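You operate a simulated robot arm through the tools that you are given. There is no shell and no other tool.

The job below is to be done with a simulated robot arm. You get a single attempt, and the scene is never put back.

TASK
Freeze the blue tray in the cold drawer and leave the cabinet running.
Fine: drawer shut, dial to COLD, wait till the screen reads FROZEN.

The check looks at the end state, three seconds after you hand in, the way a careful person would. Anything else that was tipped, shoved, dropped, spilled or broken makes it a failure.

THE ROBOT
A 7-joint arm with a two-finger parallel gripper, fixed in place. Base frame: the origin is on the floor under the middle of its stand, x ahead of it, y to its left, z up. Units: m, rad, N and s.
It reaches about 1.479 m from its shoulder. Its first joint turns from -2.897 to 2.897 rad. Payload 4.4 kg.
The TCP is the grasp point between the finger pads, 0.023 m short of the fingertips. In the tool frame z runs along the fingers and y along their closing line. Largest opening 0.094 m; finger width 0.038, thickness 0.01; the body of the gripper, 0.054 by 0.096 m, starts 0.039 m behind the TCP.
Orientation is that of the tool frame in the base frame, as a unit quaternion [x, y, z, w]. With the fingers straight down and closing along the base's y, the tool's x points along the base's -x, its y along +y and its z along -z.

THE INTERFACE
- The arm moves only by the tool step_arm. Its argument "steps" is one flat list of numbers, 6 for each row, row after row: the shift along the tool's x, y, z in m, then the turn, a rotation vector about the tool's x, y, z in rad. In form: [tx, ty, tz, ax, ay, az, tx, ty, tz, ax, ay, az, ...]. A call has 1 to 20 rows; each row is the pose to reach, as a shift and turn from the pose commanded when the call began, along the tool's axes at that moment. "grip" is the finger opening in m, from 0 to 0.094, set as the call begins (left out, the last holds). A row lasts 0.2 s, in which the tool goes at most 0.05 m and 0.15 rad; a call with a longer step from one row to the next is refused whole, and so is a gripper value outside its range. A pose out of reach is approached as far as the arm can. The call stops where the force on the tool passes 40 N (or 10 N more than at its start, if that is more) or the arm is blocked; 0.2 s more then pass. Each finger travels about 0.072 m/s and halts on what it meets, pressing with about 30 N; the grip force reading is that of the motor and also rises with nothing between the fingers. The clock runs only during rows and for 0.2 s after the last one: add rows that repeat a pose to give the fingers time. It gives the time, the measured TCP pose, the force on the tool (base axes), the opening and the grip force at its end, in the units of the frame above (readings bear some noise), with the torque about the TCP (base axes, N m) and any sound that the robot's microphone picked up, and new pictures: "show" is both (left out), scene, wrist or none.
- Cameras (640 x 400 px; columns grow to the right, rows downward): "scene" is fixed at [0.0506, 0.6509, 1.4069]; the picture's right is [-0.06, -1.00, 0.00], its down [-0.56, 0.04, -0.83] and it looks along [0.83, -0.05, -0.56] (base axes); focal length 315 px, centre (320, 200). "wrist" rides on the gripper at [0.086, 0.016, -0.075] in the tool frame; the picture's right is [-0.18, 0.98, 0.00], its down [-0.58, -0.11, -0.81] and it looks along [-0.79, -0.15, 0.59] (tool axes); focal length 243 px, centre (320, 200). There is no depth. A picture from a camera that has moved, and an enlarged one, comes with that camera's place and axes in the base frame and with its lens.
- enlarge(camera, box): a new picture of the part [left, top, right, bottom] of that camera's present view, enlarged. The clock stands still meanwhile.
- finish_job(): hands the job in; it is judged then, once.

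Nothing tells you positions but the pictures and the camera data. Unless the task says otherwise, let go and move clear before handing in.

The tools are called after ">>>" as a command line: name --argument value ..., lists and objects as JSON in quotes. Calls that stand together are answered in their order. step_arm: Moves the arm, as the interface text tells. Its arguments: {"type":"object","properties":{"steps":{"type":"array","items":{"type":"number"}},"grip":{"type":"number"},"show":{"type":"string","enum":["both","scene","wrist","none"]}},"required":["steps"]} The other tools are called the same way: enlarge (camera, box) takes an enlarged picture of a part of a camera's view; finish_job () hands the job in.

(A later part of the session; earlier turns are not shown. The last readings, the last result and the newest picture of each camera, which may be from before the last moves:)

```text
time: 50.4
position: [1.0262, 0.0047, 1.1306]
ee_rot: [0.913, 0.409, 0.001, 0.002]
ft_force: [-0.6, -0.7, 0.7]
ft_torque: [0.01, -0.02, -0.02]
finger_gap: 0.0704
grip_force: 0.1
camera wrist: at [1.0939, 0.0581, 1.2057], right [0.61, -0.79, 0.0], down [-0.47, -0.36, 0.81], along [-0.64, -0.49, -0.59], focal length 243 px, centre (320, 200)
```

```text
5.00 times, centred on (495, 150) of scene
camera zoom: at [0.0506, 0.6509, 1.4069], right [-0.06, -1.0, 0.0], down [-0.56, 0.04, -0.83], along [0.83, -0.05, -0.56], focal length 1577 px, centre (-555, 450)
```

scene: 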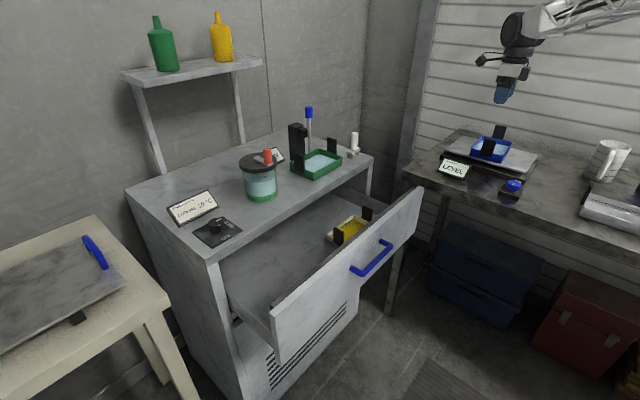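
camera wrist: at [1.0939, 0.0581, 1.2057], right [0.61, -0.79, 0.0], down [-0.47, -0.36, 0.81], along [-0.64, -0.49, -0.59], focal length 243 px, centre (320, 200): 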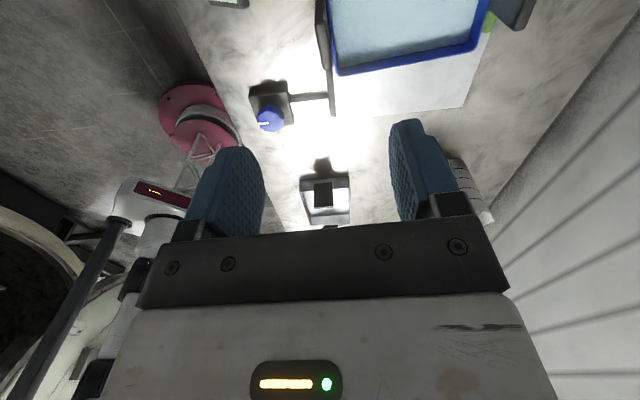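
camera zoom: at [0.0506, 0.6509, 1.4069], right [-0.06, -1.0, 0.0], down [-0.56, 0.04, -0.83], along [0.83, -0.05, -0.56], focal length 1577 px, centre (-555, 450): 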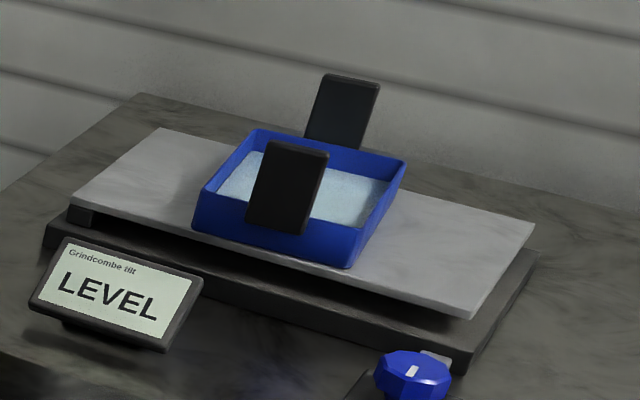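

The near tab's top is about 38 × 8 mm at (1.023, 0.000, 0.972). Before lifting the tray I want the drawer open wider, so the gripper camera clears the cabinet top. I also want to test whether shutting this drawer makes the temperature fall, so I'll go back to the drawer handle.

>>> step_arm --steps '[-0.0092, -0.0438, -0.0018, 0, 0, -0.1377, -0.0184, -0.0875, -0.0036, 0, 0, -0.2755, -0.0276, -0.1313, -0.0055, 0, 0, -0.4132, -0.0368, -0.1751, -0.0073, 0, 0, -0.5509, -0.046, -0.2189, -0.0091, 0, 0, -0.6886, -0.0551, -0.2626, -0.0109, 0, 0, -0.8264, -0.0643, -0.3064, -0.0127, 0, 0, -0.9641, -0.0735, -0.3502, -0.0145, 0, 0, -1.1018, -0.0827, -0.394, -0.0164, 0, 0, -1.2395, -0.0919, -0.4377, -0.0182, 0, 0, -1.3773, -0.1011, -0.4815, -0.02, 0, 0, -1.515, -0.1011, -0.4815, -0.02, 0, 0, -1.515]' --grip 0.05

>>> enlarge --camera "scene" --box '[150, 170, 270, 260]'

```text
time: 53.0
position: [0.5976, 0.249, 1.1497]
ee_rot: [0.38, 0.925, -0.001, 0.001]
ft_force: [-0.1, 0.9, 0.3]
ft_torque: [-0.03, -0.01, -0.01]
finger_gap: 0.0501
grip_force: 0.1
camera wrist: at [0.5465, 0.3215, 1.2243], right [0.82, 0.57, 0.0], down [0.33, -0.49, 0.81], along [0.46, -0.66, -0.59], focal length 243 px, centre (320, 200)
```

scene: 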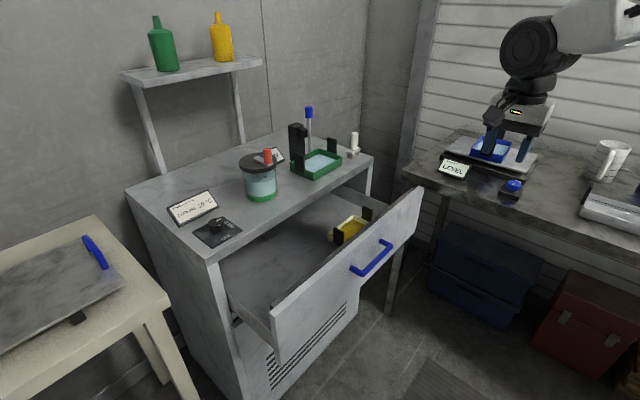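
wrist: 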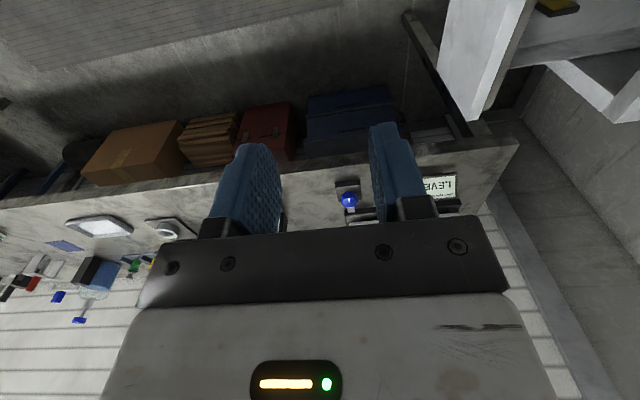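

```text
4.44 times, centred on (210, 215) of scene
camera zoom: at [0.0506, 0.6509, 1.4069], right [-0.06, -1.0, 0.0], down [-0.56, 0.04, -0.83], along [0.83, -0.05, -0.56], focal length 1402 px, centre (809, 133)
```

zoom: 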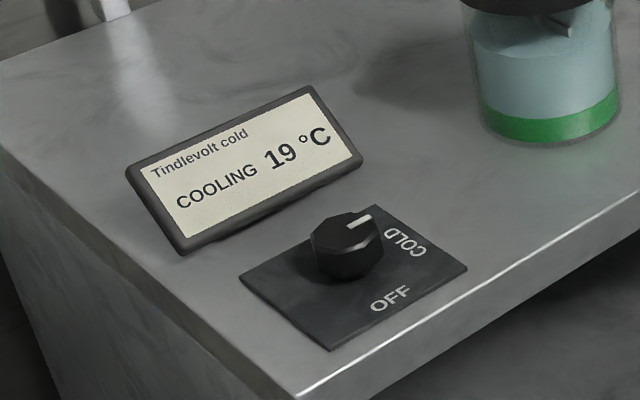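

>>> step_arm --steps '[0.0164, 0.0115, 0.0366, -0.125, 0, 0, 0.0328, 0.0229, 0.0732, -0.25, 0, 0, 0.0492, 0.0344, 0.1098, -0.375, 0, 0, 0.0656, 0.0458, 0.1465, -0.5, 0, 0, 0.082, 0.0573, 0.1831, -0.625, 0, 0, 0.0984, 0.0687, 0.2197, -0.75, 0, 0, 0.1148, 0.0802, 0.2563, -0.873, 0, 0, 0.1148, 0.0802, 0.2563, -0.873, 0, 0]'

```text
time: 55.0
position: [0.5704, 0.3847, 0.8549]
ee_rot: [0.351, 0.847, 0.37, 0.147]
ft_force: [-0.5, 0.5, 1.8]
ft_torque: [-0.03, 0.07, -0.01]
finger_gap: 0.0501
grip_force: 0.1
stopped in row 8: the arm was blocked; the commanded pose is now the measured one
camera wrist: at [0.4787, 0.4137, 0.9189], right [0.61, 0.34, 0.72], down [-0.05, -0.88, 0.47], along [0.79, -0.32, -0.52], focal length 243 px, centre (320, 200)
```

scene: 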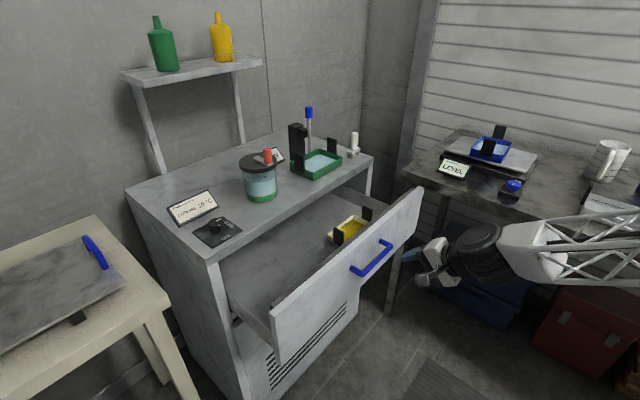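
wrist: 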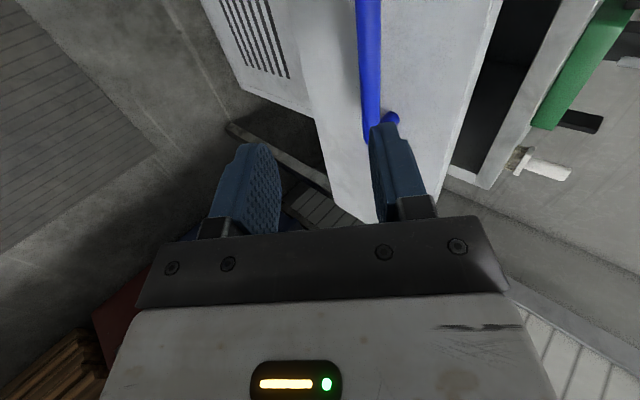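

The arm reports it was blocked, with no force at the tool. Let me check that no arm link is touching anything on the right.

>>> enlarge --camera "scene" --box '[400, 110, 640, 330]'

>>> enlarge --camera "scene" --box '[150, 170, 270, 260]'

```text
1.82 times, centred on (520, 220) of scene
camera zoom: at [0.0506, 0.6509, 1.4069], right [-0.06, -1.0, 0.0], down [-0.56, 0.04, -0.83], along [0.83, -0.05, -0.56], focal length 573 px, centre (-44, 164)
```

zoom: 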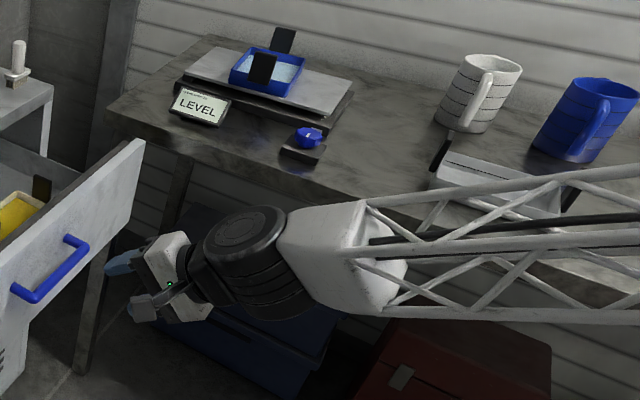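

```text
4.44 times, centred on (210, 215) of scene
camera zoom: at [0.0506, 0.6509, 1.4069], right [-0.06, -1.0, 0.0], down [-0.56, 0.04, -0.83], along [0.83, -0.05, -0.56], focal length 1402 px, centre (809, 133)
```

zoom: 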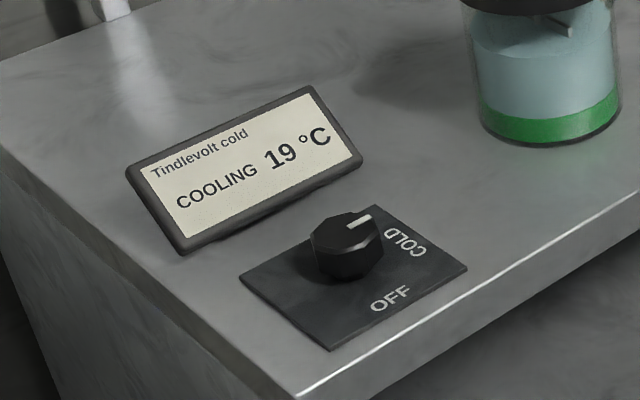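

Nothing has been touched: the dish, mugs and tray are where they were, so this is just the folded arm reaching its own limits. Instead of the handle, I'll pull the drawer further from inside, with closed fingers pointing straight down behind the front panel (inner edge N≈0.849 along the cabinet normal). I'll go above that spot first.

>>> step_arm --steps '[0.0004, 0.0292, -0.0272, 0.1, 0, 0, 0.0009, 0.0584, -0.0545, 0.24, 0, 0, 0.0013, 0.0876, -0.0817, 0.38, 0, 0, 0.0018, 0.1168, -0.109, 0.52, 0, 0, 0.0022, 0.146, -0.1362, 0.66, 0, 0, 0.0222, 0.1681, -0.1021, 0.8, 0, 0, 0.0422, 0.1902, -0.068, 0.8187, 0, 0, 0.0622, 0.2122, -0.0338, 0.8187, 0, 0, 0.0822, 0.2343, 0.0003, 0.8187, 0, 0, 0.1022, 0.2564, 0.0344, 0.8187, 0, 0, 0.1022, 0.2564, 0.0344, 0.8187, 0, 0]' --grip 0.0

>>> enlarge --camera "wrist" --box '[160, 0, 480, 220]'

>>> enlarge --camera "scene" --box '[170, 120, 430, 320]'

```text
time: 57.4
position: [0.6391, 0.597, 1.0204]
ee_rot: [0.381, 0.924, 0.003, -0.005]
ft_force: [0.2, 0.0, 0.7]
ft_torque: [0.01, 0.02, 0.0]
finger_gap: 0.0001
grip_force: 29.9
camera wrist: at [0.5896, 0.6693, 1.0975], right [0.82, 0.57, 0.0], down [0.34, -0.49, 0.8], along [0.46, -0.66, -0.6], focal length 243 px, centre (320, 200)
```

scene: 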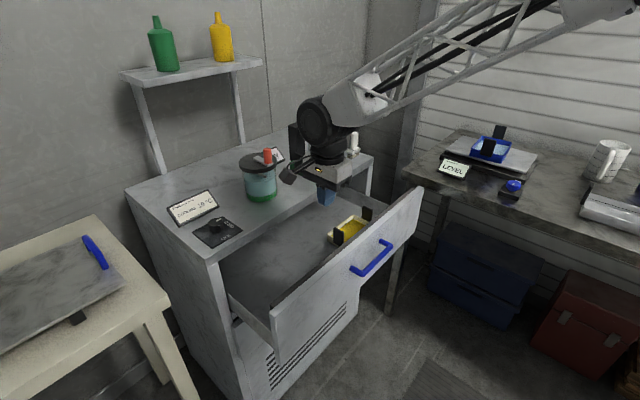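
wrist: 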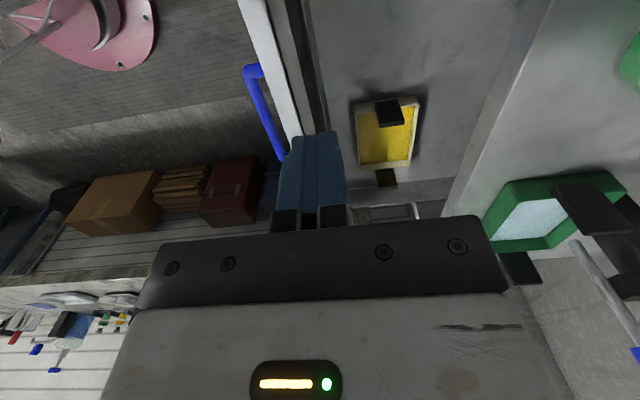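

```text
1.82 times, centred on (320, 110) of wrist
camera zoom: at [0.5896, 0.6693, 1.0975], right [0.82, 0.57, 0.0], down [0.34, -0.49, 0.8], along [0.46, -0.66, -0.6], focal length 441 px, centre (320, 364)
```

zoom: 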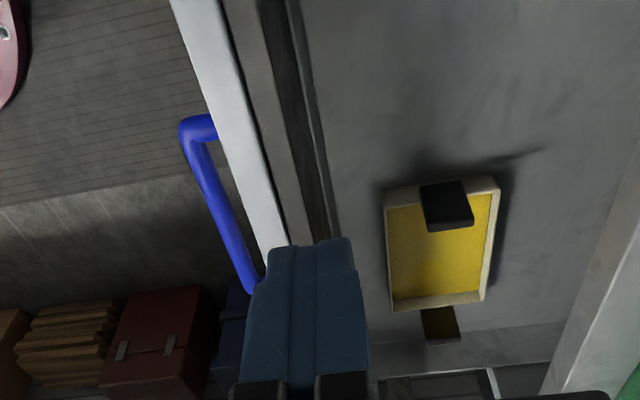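

```text
2.00 times, centred on (300, 220) of scene
camera zoom: at [0.0506, 0.6509, 1.4069], right [-0.06, -1.0, 0.0], down [-0.56, 0.04, -0.83], along [0.83, -0.05, -0.56], focal length 631 px, centre (360, 160)
```

zoom: 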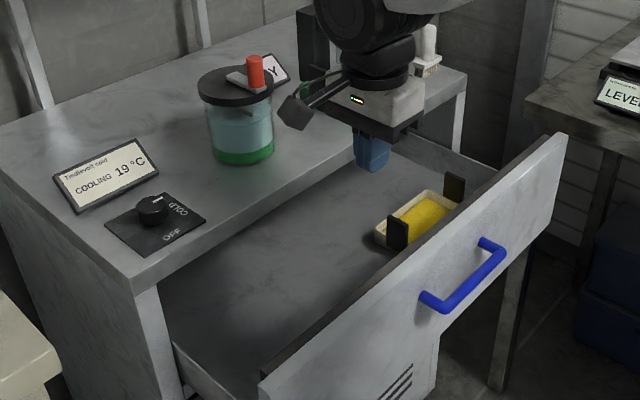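

The wrist view shows the drawer front clearly. The inner wall is at N≈0.855, its floor z≈0.70, and the yellow tray sits well to the right. I'll lower the closed fingers just behind the front wall.

>>> step_arm --steps '[0, 0.006, 0.045, 0, 0, 0, 0, 0.006, 0.09, 0, 0, 0, 0, 0.006, 0.13, 0, 0, 0, 0, 0.006, 0.155, 0, 0, 0, 0, 0.006, 0.168, 0, 0, 0]'

>>> enlarge --camera "wrist" --box '[160, 0, 480, 220]'

```text
time: 58.5
position: [0.6434, 0.603, 0.8539]
ee_rot: [0.382, 0.924, 0.003, -0.004]
ft_force: [-0.1, 0.1, 0.3]
ft_torque: [-0.02, -0.01, -0.04]
finger_gap: 0.0
grip_force: 30.3
camera wrist: at [0.5936, 0.6748, 0.9299], right [0.82, 0.57, 0.0], down [0.34, -0.49, 0.8], along [0.46, -0.66, -0.6], focal length 243 px, centre (320, 200)
```

scene: 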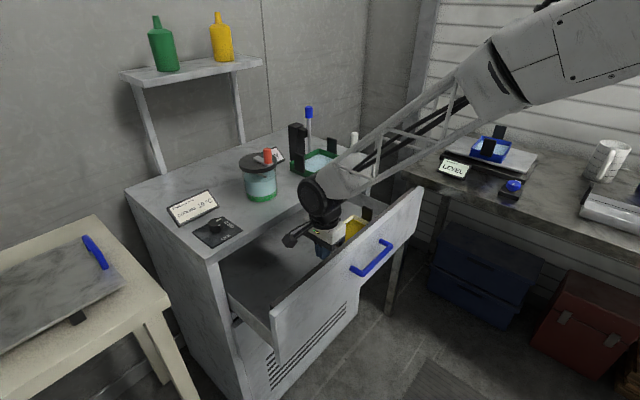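
wrist: 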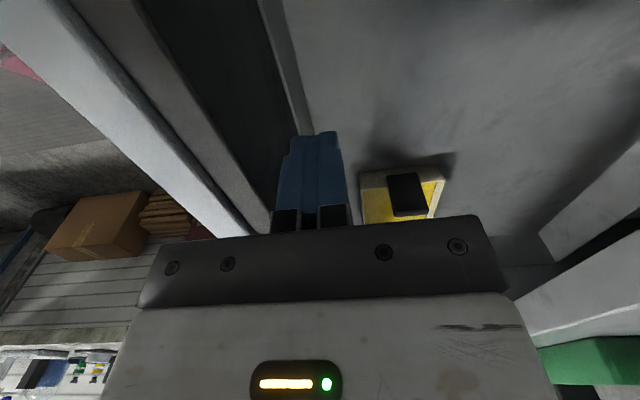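

```text
1.82 times, centred on (320, 110) of wrist
camera zoom: at [0.5936, 0.6748, 0.9299], right [0.82, 0.57, 0.0], down [0.34, -0.49, 0.8], along [0.46, -0.66, -0.6], focal length 441 px, centre (320, 364)
```

zoom: 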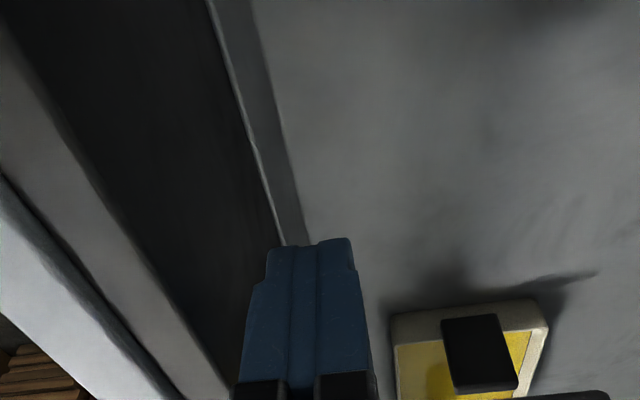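

The fingers are inside, just behind the front panel and clear of the yellow tray. I'll drag the drawer outward slowly.

>>> step_arm --steps '[0, -0.01, 0, 0, 0, 0, 0, -0.02, 0, 0, 0, 0, 0, -0.03, 0, 0, 0, 0, 0, -0.04, 0, 0, 0, 0, 0, -0.05, 0, 0, 0, 0, 0, -0.06, 0, 0, 0, 0, 0, -0.07, 0, 0, 0, 0, 0, -0.08, 0, 0, 0, 0, 0, -0.09, 0, 0, 0, 0, 0, -0.1, 0, 0, 0, 0, 0, -0.11, 0, 0, 0, 0, 0, -0.12, 0, 0, 0, 0]'

>>> enlarge --camera "scene" --box '[170, 140, 430, 340]'

```text
time: 61.1
position: [0.5589, 0.5182, 0.8523]
ee_rot: [0.381, 0.924, 0.004, -0.004]
ft_force: [3.9, 2.7, 0.6]
ft_torque: [-0.03, 0.05, -0.11]
finger_gap: 0.0
grip_force: 30.0
camera wrist: at [0.5093, 0.5896, 0.9286], right [0.82, 0.57, 0.0], down [0.34, -0.49, 0.8], along [0.46, -0.66, -0.6], focal length 243 px, centre (320, 200)
```

scene: 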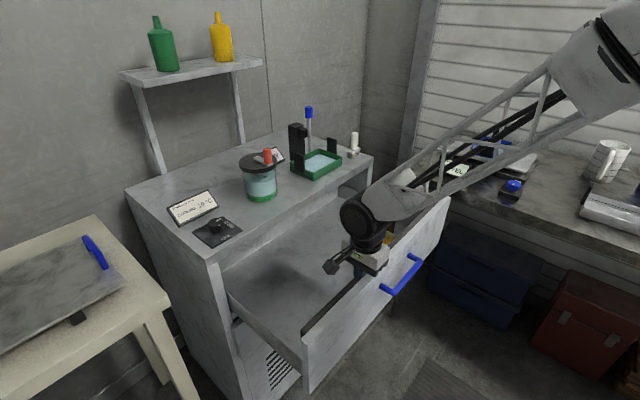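
wrist: 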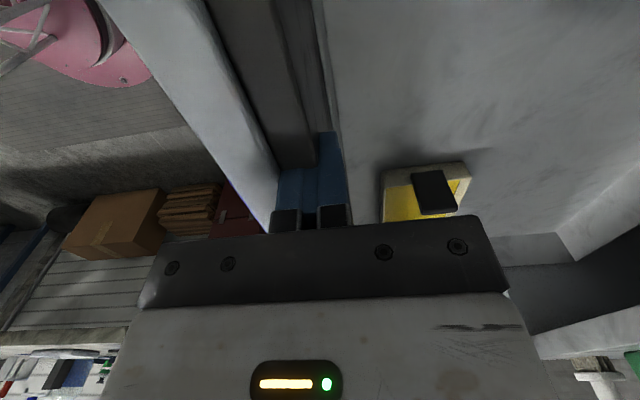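

```text
2.00 times, centred on (300, 240) of scene
camera zoom: at [0.0506, 0.6509, 1.4069], right [-0.06, -1.0, 0.0], down [-0.56, 0.04, -0.83], along [0.83, -0.05, -0.56], focal length 631 px, centre (360, 120)
```

zoom: 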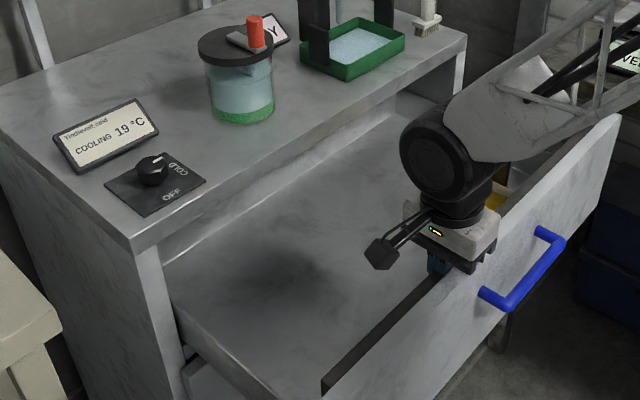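

The drawer is now open about 0.29 m, with its inner front wall at N≈0.75 and the yellow tray undisturbed. I'll lift out and head back to the blue tray, correcting a small tool tilt on the way.

>>> step_arm --steps '[0, 0.008, -0.01, 0, 0, 0, 0, 0.01, -0.05, 0.002, -0.005, 0, 0, 0.01, -0.1, 0.0043, -0.0104, 0, 0, 0.01, -0.15, 0.0043, -0.0104, 0, 0, 0.01, -0.2, 0.0043, -0.0104, 0, -0.0405, 0.0019, -0.2123, 0.0043, -0.0104, 0, -0.0811, -0.0063, -0.2245, 0.0043, -0.0104, 0, -0.1216, -0.0144, -0.2368, 0.0043, -0.0104, 0, -0.1622, -0.0226, -0.249, 0.0043, -0.0104, 0, -0.2027, -0.0307, -0.2613, 0.0043, -0.0104, 0, -0.2432, -0.0388, -0.2735, 0.0043, -0.0104, 0, -0.2838, -0.047, -0.2858, 0.0043, -0.0104, 0, -0.3243, -0.0551, -0.298, 0.0043, -0.0104, 0]' --grip 0.06

>>> enlarge --camera "scene" --box '[150, 140, 470, 400]'

```text
time: 64.0
position: [0.7514, 0.2467, 1.1465]
ee_rot: [0.381, 0.924, -0.001, 0.001]
ft_force: [0.5, 0.0, -0.2]
ft_torque: [0.02, 0.04, -0.06]
finger_gap: 0.06
grip_force: 0.0
camera wrist: at [0.7004, 0.3204, 1.2217], right [0.82, 0.57, 0.0], down [0.34, -0.49, 0.81], along [0.46, -0.67, -0.59], focal length 243 px, centre (320, 200)
```

scene: 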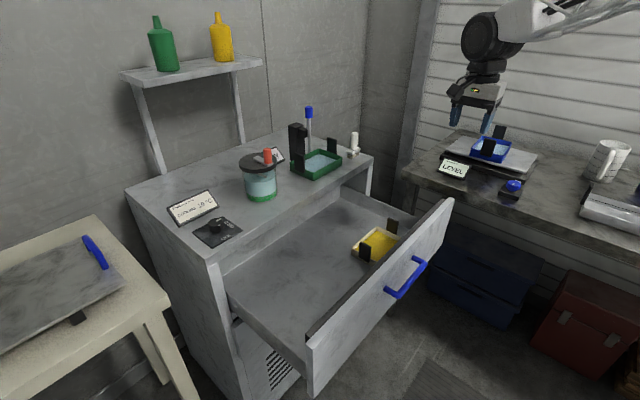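
wrist: 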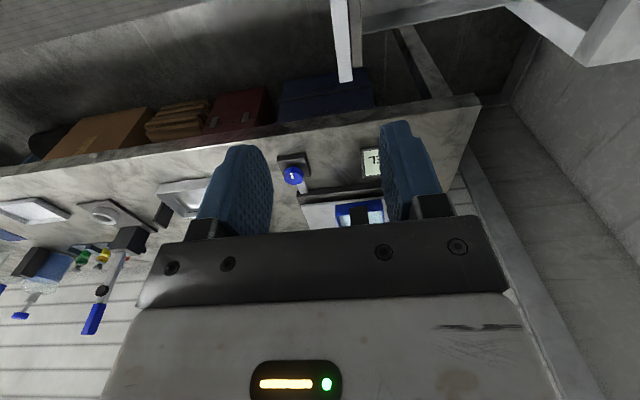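

```text
1.54 times, centred on (310, 270) of scene
camera zoom: at [0.0506, 0.6509, 1.4069], right [-0.06, -1.0, 0.0], down [-0.56, 0.04, -0.83], along [0.83, -0.05, -0.56], focal length 485 px, centre (335, 92)
```

zoom: 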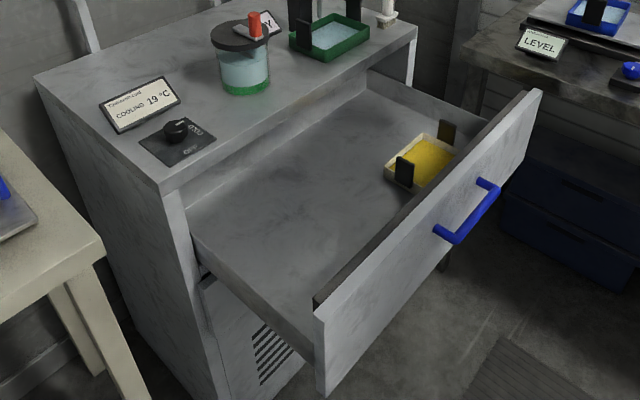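

The drawer has lots of free floor on the left. Now back to the blue tray's near tab, with the gripper rotated to close along the tray's long axis.

>>> step_arm --steps '[-0.0334, 0.0014, 0.0079, 0, 0, 0.1401, -0.0668, 0.0029, 0.0157, 0, 0, 0.2802, -0.1001, 0.0043, 0.0236, 0, 0, 0.4203, -0.1335, 0.0058, 0.0315, 0, 0, 0.5604, -0.1669, 0.0072, 0.0393, 0, 0, 0.7005, -0.2003, 0.0087, 0.0472, 0, 0, 0.8405, -0.2337, 0.0101, 0.055, 0, 0, 0.9806, -0.2671, 0.0116, 0.0629, 0, 0, 1.1207, -0.3004, 0.013, 0.0708, 0, 0, 1.2608, -0.3338, 0.0145, 0.0786, 0, 0, 1.4009, -0.3672, 0.0159, 0.0865, 0, 0, 1.541, -0.3672, 0.0159, 0.0865, 0, 0, 1.541]' --grip 0.06

>>> enlarge --camera "wrist" --box '[240, 0, 440, 125]'

>>> enlarge --camera "scene" --box '[430, 80, 560, 200]'

```text
time: 66.5
position: [1.0238, -0.0001, 1.0627]
ee_rot: [0.918, 0.396, -0.001, 0.002]
ft_force: [0.4, -1.5, 0.6]
ft_torque: [0.02, -0.02, 0.02]
finger_gap: 0.0598
grip_force: 0.0
camera wrist: at [1.094, 0.0514, 1.1377], right [0.59, -0.81, 0.0], down [-0.48, -0.35, 0.81], along [-0.65, -0.48, -0.59], focal length 243 px, centre (320, 200)
```

scene: 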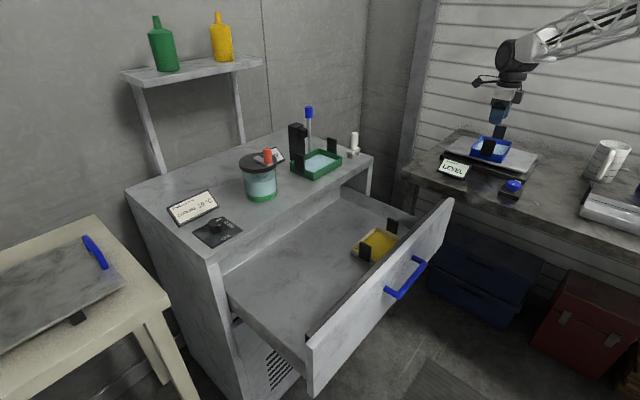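
wrist: 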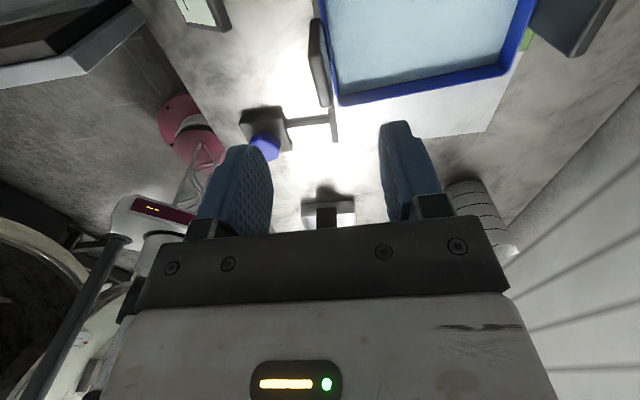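

```text
3.20 times, centred on (340, 62) of wrist
camera zoom: at [1.094, 0.0514, 1.1377], right [0.59, -0.81, 0.0], down [-0.48, -0.35, 0.81], along [-0.65, -0.48, -0.59], focal length 776 px, centre (256, 640)
```

zoom: 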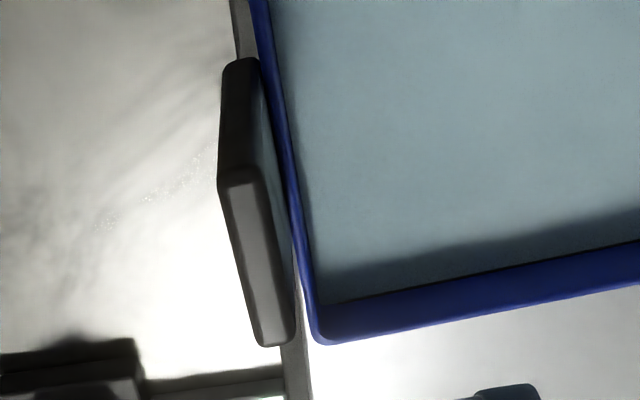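

```text
3.33 times, centred on (495, 140) of scene
camera zoom: at [0.0506, 0.6509, 1.4069], right [-0.06, -1.0, 0.0], down [-0.56, 0.04, -0.83], along [0.83, -0.05, -0.56], focal length 1051 px, centre (-263, 400)
```

zoom: 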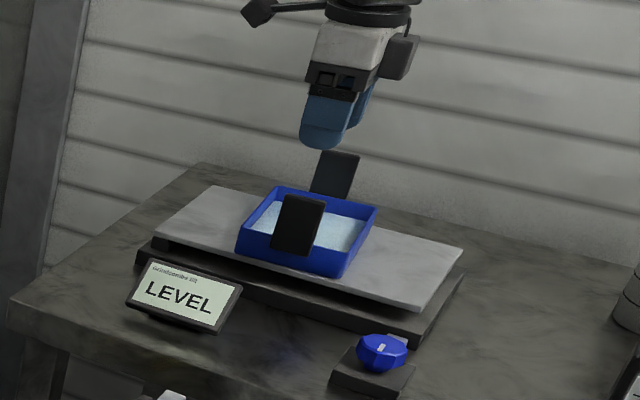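

The tab is confirmed at (1.0236, -0.0008), top z≈0.972, with the rim at ≈0.927, and the gripper is directly above it. I'll descend so the tips stop just above the rim (TCP z≈0.959).

>>> step_arm --steps '[0, 0, 0.04, 0, 0, 0, 0, 0, 0.075, 0, 0, 0, 0, 0, 0.095, 0, 0, 0, 0, 0, 0.1037, 0, 0, 0]'

>>> enlarge --camera "wrist" --box '[200, 0, 440, 220]'

>>> enlarge --camera "scene" --box '[430, 80, 560, 200]'

```text
time: 67.5
position: [1.0244, 0.0008, 0.9575]
ee_rot: [0.917, 0.398, 0.001, 0.001]
ft_force: [-0.3, -0.4, 0.6]
ft_torque: [0.01, 0.01, -0.01]
finger_gap: 0.0601
grip_force: 0.2
camera wrist: at [1.0936, 0.0517, 1.0332], right [0.59, -0.81, 0.0], down [-0.48, -0.35, 0.81], along [-0.65, -0.48, -0.59], focal length 243 px, centre (320, 200)
```

scene: 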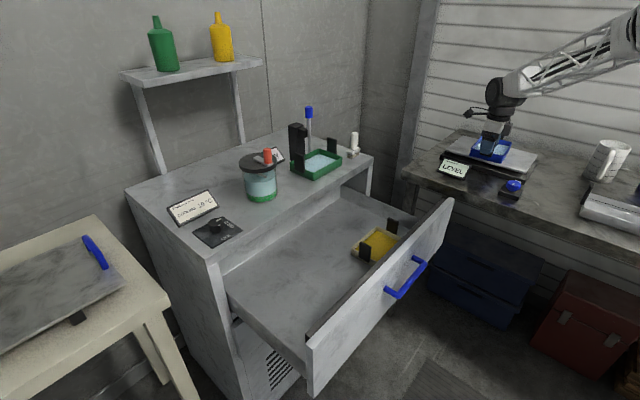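
wrist: 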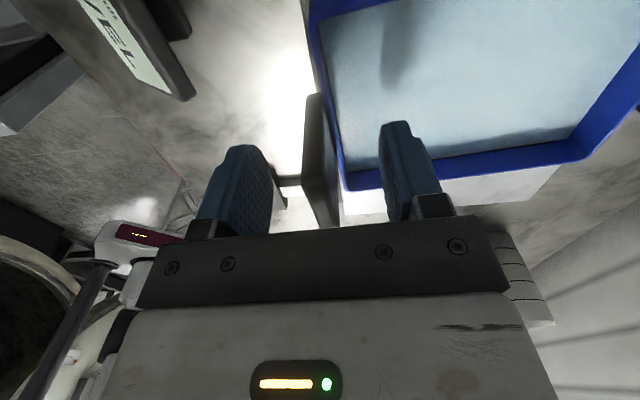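

```text
1.82 times, centred on (320, 110) of wrist
camera zoom: at [1.0936, 0.0517, 1.0332], right [0.59, -0.81, 0.0], down [-0.48, -0.35, 0.81], along [-0.65, -0.48, -0.59], focal length 441 px, centre (320, 364)
```

zoom: 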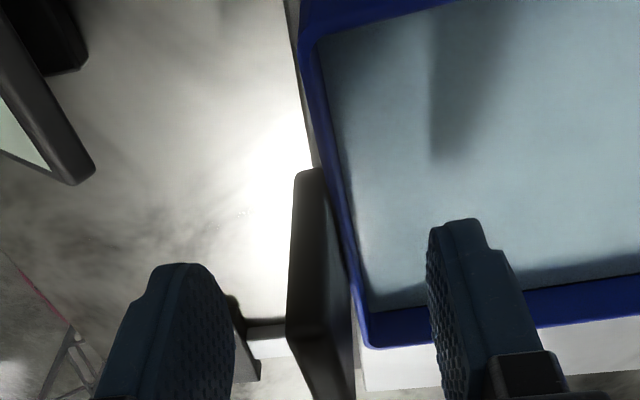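

```text
3.33 times, centred on (495, 140) of scene
camera zoom: at [0.0506, 0.6509, 1.4069], right [-0.06, -1.0, 0.0], down [-0.56, 0.04, -0.83], along [0.83, -0.05, -0.56], focal length 1051 px, centre (-263, 400)
```

zoom: 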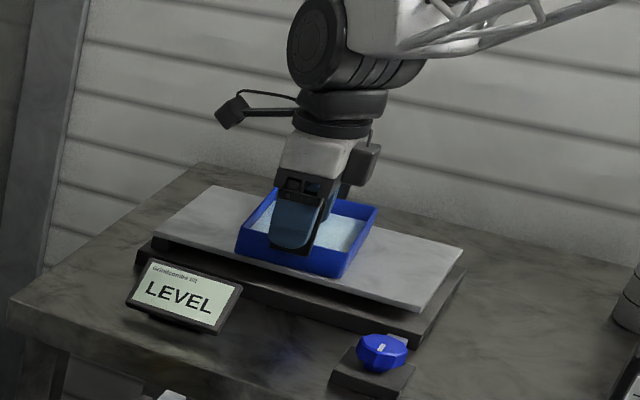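

The tab is between the fingers. Closing in two steps.

>>> step_arm --steps '[0, 0, 0, 0, 0, 0, 0, 0, 0, 0, 0, 0, 0, 0, 0, 0, 0, 0]' --grip 0.016 --show "wrist"

>>> enlarge --camera "wrist" --box '[200, 0, 440, 220]'

```text
time: 68.3
position: [1.0228, -0.0003, 0.9576]
ee_rot: [0.917, 0.398, 0.0, 0.001]
ft_force: [-0.3, -0.3, -1.4]
ft_torque: [-0.01, -0.04, 0.01]
finger_gap: 0.0162
grip_force: 0.1
camera wrist: at [1.0935, 0.0517, 1.0333], right [0.59, -0.81, 0.0], down [-0.48, -0.35, 0.81], along [-0.65, -0.48, -0.59], focal length 243 px, centre (320, 200)
```

wrist: 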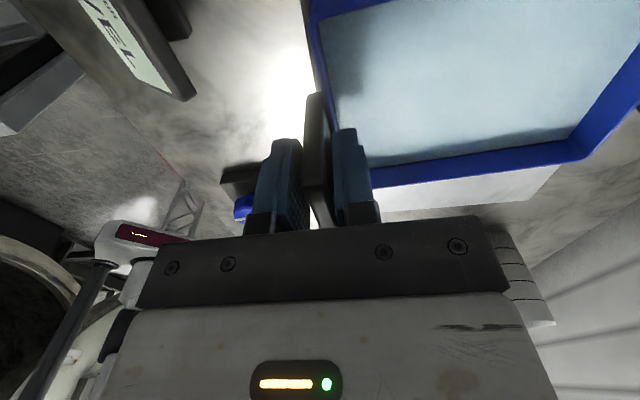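

```text
1.82 times, centred on (320, 110) of wrist
camera zoom: at [1.0935, 0.0517, 1.0333], right [0.59, -0.81, 0.0], down [-0.48, -0.35, 0.81], along [-0.65, -0.48, -0.59], focal length 441 px, centre (320, 364)
```

zoom: 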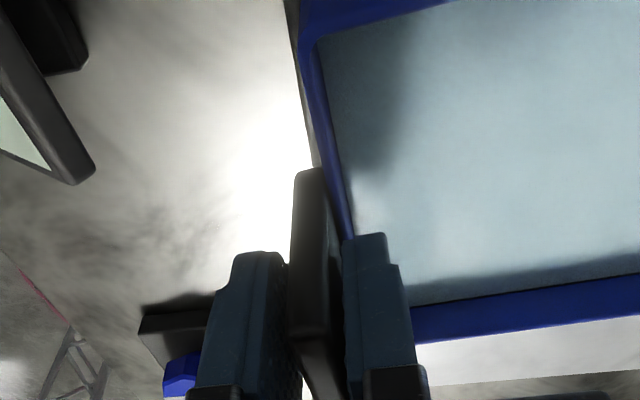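

>>> step_arm --steps '[0, 0, 0, 0, 0, 0, 0, 0, 0, 0, 0, 0, 0, 0, 0, 0, 0, 0]' --grip 0.0 --show "wrist"

>>> enlarge --camera "wrist" --box '[200, 0, 440, 220]'

```text
time: 69.2
position: [1.0238, -0.0, 0.9585]
ee_rot: [0.917, 0.398, 0.0, 0.001]
ft_force: [0.4, -0.8, 1.5]
ft_torque: [0.2, 0.11, -0.02]
finger_gap: 0.0097
grip_force: 29.9
camera wrist: at [1.0935, 0.0518, 1.0333], right [0.59, -0.81, 0.0], down [-0.48, -0.35, 0.81], along [-0.65, -0.48, -0.59], focal length 243 px, centre (320, 200)
```

wrist: 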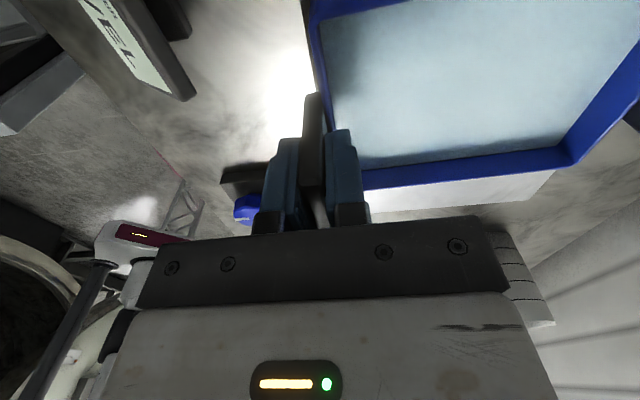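

```text
1.82 times, centred on (320, 110) of wrist
camera zoom: at [1.0935, 0.0518, 1.0333], right [0.59, -0.81, 0.0], down [-0.48, -0.35, 0.81], along [-0.65, -0.48, -0.59], focal length 441 px, centre (320, 364)
```

zoom: 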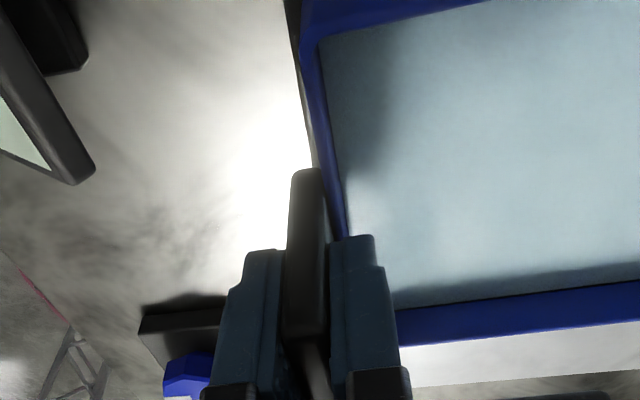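

The tab is gripped at a 9.7 mm gap. I'll lift a little, slowly, and check the tray stays level.

>>> step_arm --steps '[0, 0, -0.004, 0, 0, 0, 0, 0, -0.008, 0, 0, 0, 0, 0, -0.014, 0, 0, 0, 0, 0, -0.02, 0, 0, 0, 0, 0, -0.02, 0, 0, 0]'

>>> enlarge --camera "scene" --box '[430, 80, 560, 200]'

>>> enlarge --camera "wrist" --box '[200, 0, 480, 220]'

```text
time: 70.3
position: [1.0243, 0.0001, 0.9774]
ee_rot: [0.917, 0.398, -0.001, 0.001]
ft_force: [-0.1, 1.1, -3.4]
ft_torque: [0.18, 0.17, 0.03]
finger_gap: 0.0098
grip_force: 29.6
camera wrist: at [1.0938, 0.0519, 1.0529], right [0.59, -0.81, 0.0], down [-0.48, -0.35, 0.81], along [-0.65, -0.48, -0.59], focal length 243 px, centre (320, 200)
```

scene: 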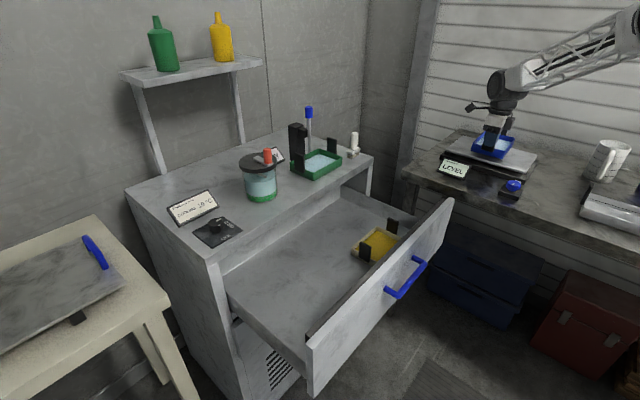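
wrist: 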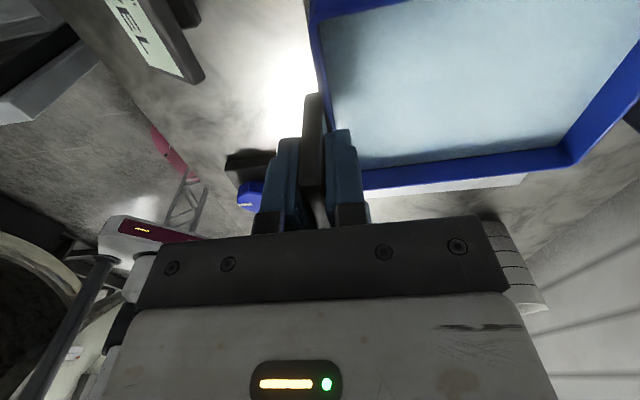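

```text
3.33 times, centred on (495, 140) of scene
camera zoom: at [0.0506, 0.6509, 1.4069], right [-0.06, -1.0, 0.0], down [-0.56, 0.04, -0.83], along [0.83, -0.05, -0.56], focal length 1051 px, centre (-263, 400)
```

zoom: 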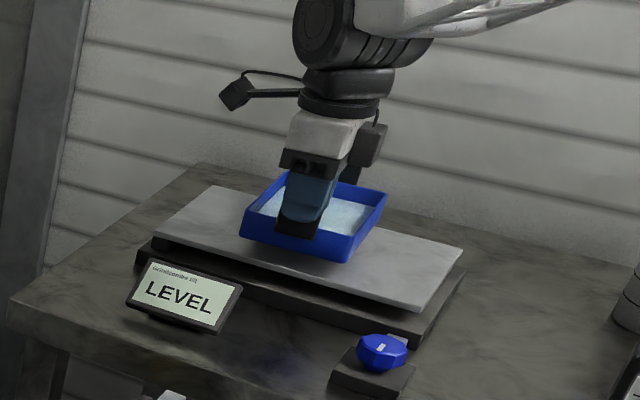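

```text
1.82 times, centred on (340, 110) of wrist
camera zoom: at [1.0938, 0.0519, 1.0529], right [0.59, -0.81, 0.0], down [-0.48, -0.35, 0.81], along [-0.65, -0.48, -0.59], focal length 441 px, centre (284, 364)
```

zoom: 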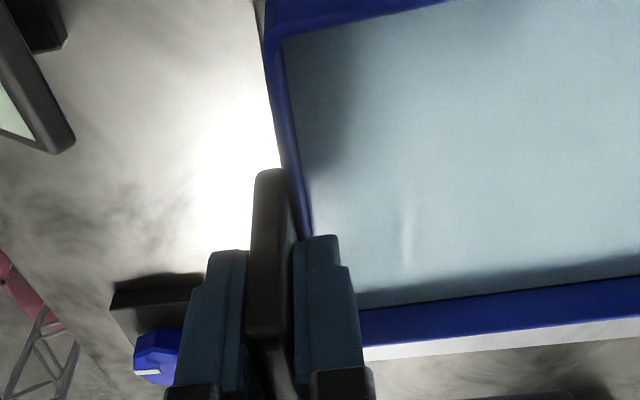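

Lifted cleanly. The load is about 0.35 kg, the tray is level and the grip is unchanged. I'll raise it to a safe height and carry it smoothly toward the drawer, keeping the same orientation.

>>> step_arm --steps '[0, 0, -0.012, 0, 0, 0, 0, 0, -0.03, 0, 0, 0, 0, 0, -0.052, 0, 0, 0, 0, 0, -0.074, 0, 0, 0, 0, 0, -0.092, 0, 0, 0, 0.0012, -0.0059, -0.1, 0, 0, 0, 0.0042, -0.0196, -0.103, 0, 0, 0, 0.0087, -0.0411, -0.103, 0, 0, 0, 0.0137, -0.0646, -0.103, 0, 0, 0, 0.0187, -0.088, -0.103, 0, 0, 0, 0.0237, -0.1115, -0.103, 0, 0, 0, 0.0287, -0.135, -0.103, 0, 0, 0, 0.0337, -0.1585, -0.103, 0, 0, 0, 0.0387, -0.1819, -0.103, 0, 0, 0, 0.0437, -0.2054, -0.103, 0, 0, 0, 0.0487, -0.2289, -0.103, 0, 0, 0, 0.0537, -0.2523, -0.103, 0, 0, 0, 0.0583, -0.2739, -0.103, 0, 0, 0, 0.0617, -0.2895, -0.103, 0, 0, 0, 0.0629, -0.2954, -0.103, 0, 0, 0]'

>>> enlarge --camera "scene" --box '[380, 60, 560, 200]'

```text
time: 74.5
position: [0.8503, 0.2472, 1.0806]
ee_rot: [0.918, 0.397, -0.001, 0.001]
ft_force: [-0.2, -0.7, -2.7]
ft_torque: [0.2, 0.2, -0.02]
finger_gap: 0.0099
grip_force: 29.8
camera wrist: at [0.9204, 0.3001, 1.1558], right [0.59, -0.81, 0.0], down [-0.48, -0.35, 0.81], along [-0.65, -0.48, -0.59], focal length 243 px, centre (320, 200)
```

scene: 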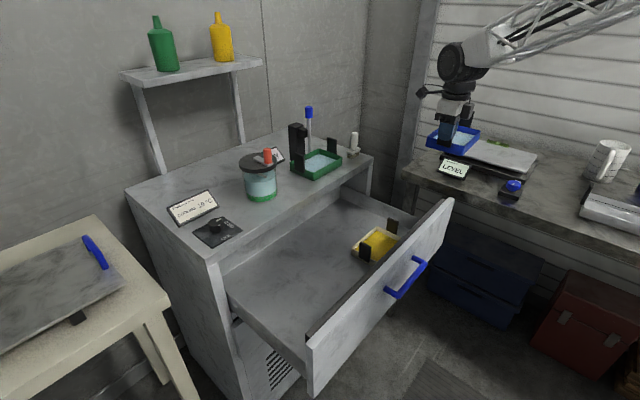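
wrist: 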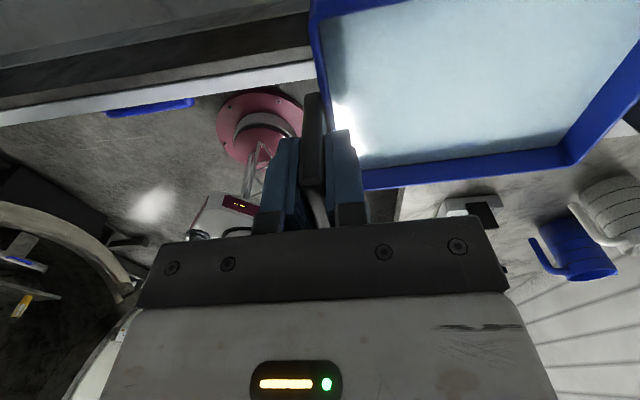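

```text
2.86 times, centred on (470, 130) of scene
camera zoom: at [0.0506, 0.6509, 1.4069], right [-0.06, -1.0, 0.0], down [-0.56, 0.04, -0.83], along [0.83, -0.05, -0.56], focal length 901 px, centre (-109, 400)
```

zoom: 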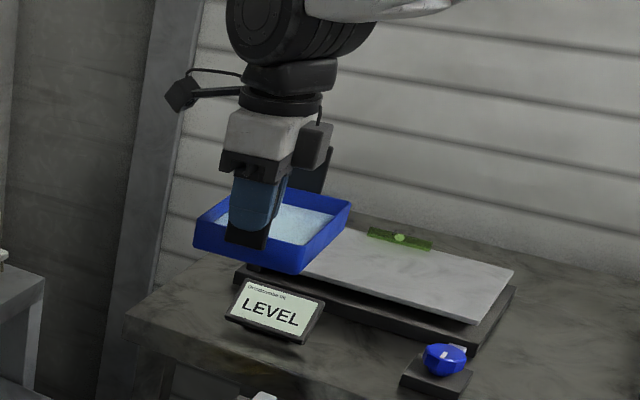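

Level and steady. Continuing to above the drawer.

>>> step_arm --steps '[0.0017, -0.0078, 0, 0, 0, 0.001, 0.005, -0.0235, 0, 0, 0, 0.003, 0.01, -0.0469, 0, 0, 0, 0.005, 0.0156, -0.0734, 0, 0, 0, 0.007, 0.0214, -0.1007, 0, 0, 0, 0.009, 0.0272, -0.1281, 0, 0, 0, 0.011, 0.033, -0.1555, 0, 0, 0, 0.013, 0.0389, -0.1829, 0, 0, 0, 0.015, 0.0447, -0.2103, 0, 0, 0, 0.017, 0.0505, -0.2377, 0, 0, 0, 0.019, 0.0563, -0.2651, 0, 0, 0, 0.021, 0.0621, -0.2925, 0, 0, 0, 0.023, 0.068, -0.3198, 0, 0, 0, 0.025, 0.0738, -0.3472, 0, 0, 0, 0.027, 0.0796, -0.3746, 0, 0, 0, 0.029, 0.0854, -0.402, 0, 0, 0, 0.03, 0.091, -0.4284, 0, 0, 0, 0.03, 0.096, -0.4519, 0, 0, 0, 0.03, 0.0998, -0.4695, 0, 0, 0, 0.03, 0.1017, -0.4786, 0, 0, 0, 0.03]'

>>> enlarge --camera "scene" --box '[170, 90, 450, 300]'

>>> enlarge --camera "wrist" --box '[100, 0, 640, 240]'

```text
time: 78.8
position: [0.6143, 0.5537, 1.0768]
ee_rot: [0.912, 0.409, -0.008, -0.023]
ft_force: [-0.7, 0.6, -3.0]
ft_torque: [0.17, 0.2, -0.04]
finger_gap: 0.0097
grip_force: 30.6
out of reach, approached as far as the arm can: row 14, 15, 16, 17, 18, 19, 20
camera wrist: at [0.6858, 0.6054, 1.1519], right [0.61, -0.79, -0.05], down [-0.44, -0.39, 0.81], along [-0.66, -0.47, -0.59], focal length 243 px, centre (320, 200)
```

scene: 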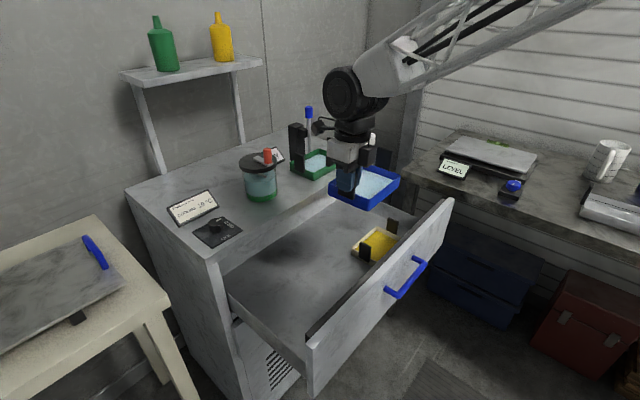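
wrist: 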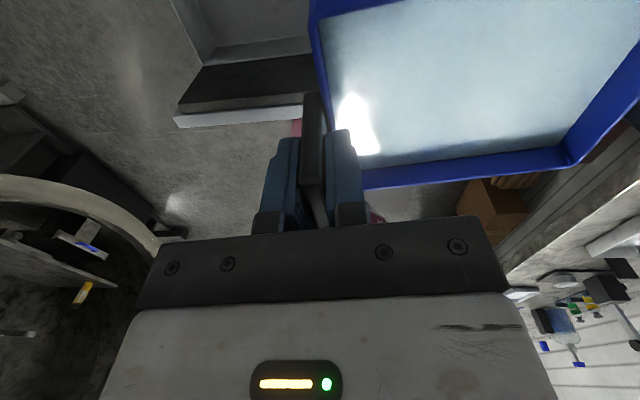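

```text
1.90 times, centred on (310, 195) of scene
camera zoom: at [0.0506, 0.6509, 1.4069], right [-0.06, -1.0, 0.0], down [-0.56, 0.04, -0.83], along [0.83, -0.05, -0.56], focal length 601 px, centre (339, 210)
```

zoom: 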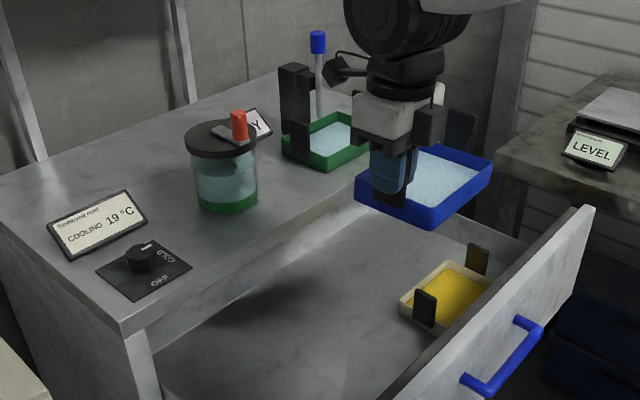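

```text
1.19 times, centred on (370, 120) of wrist
camera zoom: at [0.6858, 0.6054, 1.1519], right [0.61, -0.79, -0.05], down [-0.44, -0.39, 0.81], along [-0.66, -0.47, -0.59], focal length 288 px, centre (261, 295)
```

zoom: 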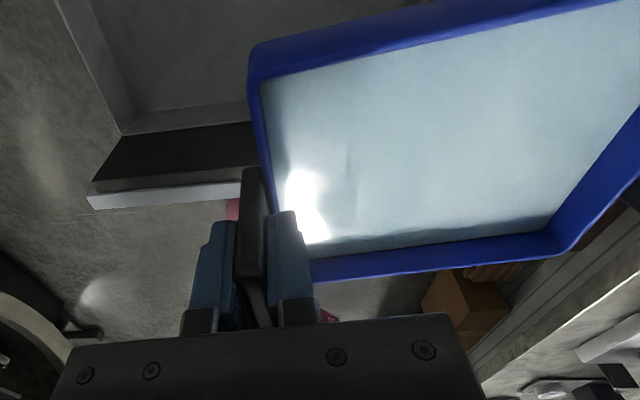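

The wrist hit a joint limit near the end, and the tray picked up a ~2.8° tilt. I'll back off right away, levelling the tool and turning away from the limit. Then I'll carry the tray turned 90°, with its long axis into the drawer, which is mid-range for the wrist.

>>> step_arm --steps '[-0.001, 0.005, -0.0005, -0.01, -0.001, -0.02, -0.004, 0.017, -0.0015, -0.023, -0.002, -0.05, -0.008, 0.034, -0.003, -0.036, -0.0032, -0.08, -0.0125, 0.053, -0.0045, -0.0485, -0.0042, -0.11, -0.017, 0.072, -0.006, -0.0485, -0.0042, -0.14, -0.021, 0.09, -0.0075, -0.0485, -0.0042, -0.16, -0.0245, 0.104, -0.0082, -0.0485, -0.0042, -0.17, -0.0263, 0.1116, -0.0085, -0.0485, -0.0042, -0.18]'

>>> enlarge --camera "scene" --box '[330, 90, 490, 220]'

```text
time: 80.5
position: [0.6783, 0.4613, 1.0799]
ee_rot: [0.873, 0.489, 0.003, -0.001]
ft_force: [-0.3, 0.5, -3.2]
ft_torque: [0.12, 0.24, 0.01]
finger_gap: 0.01
grip_force: 30.4
camera wrist: at [0.7373, 0.5265, 1.156], right [0.74, -0.67, 0.0], down [-0.4, -0.44, 0.8], along [-0.54, -0.6, -0.6], focal length 243 px, centre (320, 200)
```

scene: 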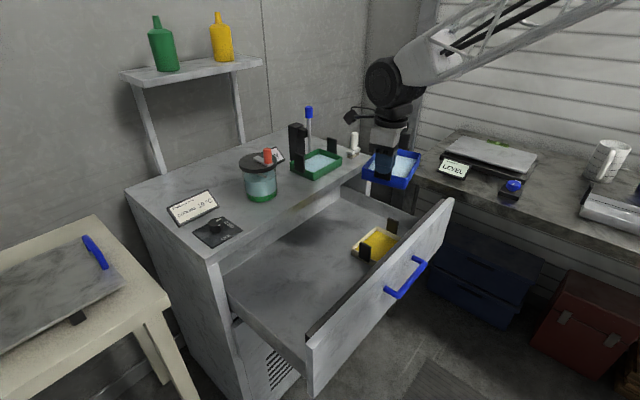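
wrist: 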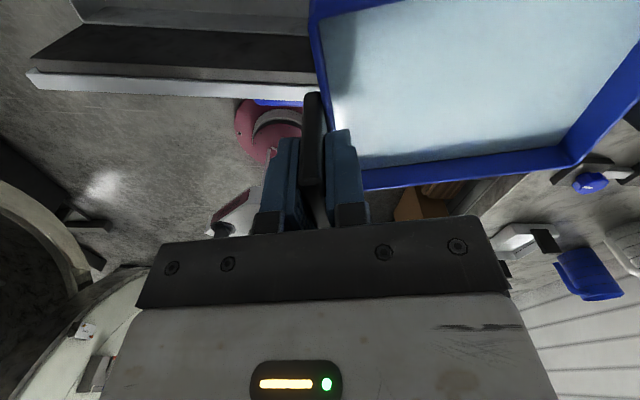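

```text
3.08 times, centred on (410, 155) of scene
camera zoom: at [0.0506, 0.6509, 1.4069], right [-0.06, -1.0, 0.0], down [-0.56, 0.04, -0.83], along [0.83, -0.05, -0.56], focal length 970 px, centre (43, 338)
```

zoom: 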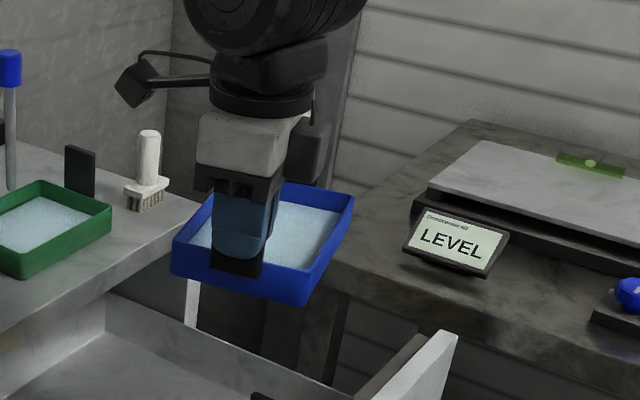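

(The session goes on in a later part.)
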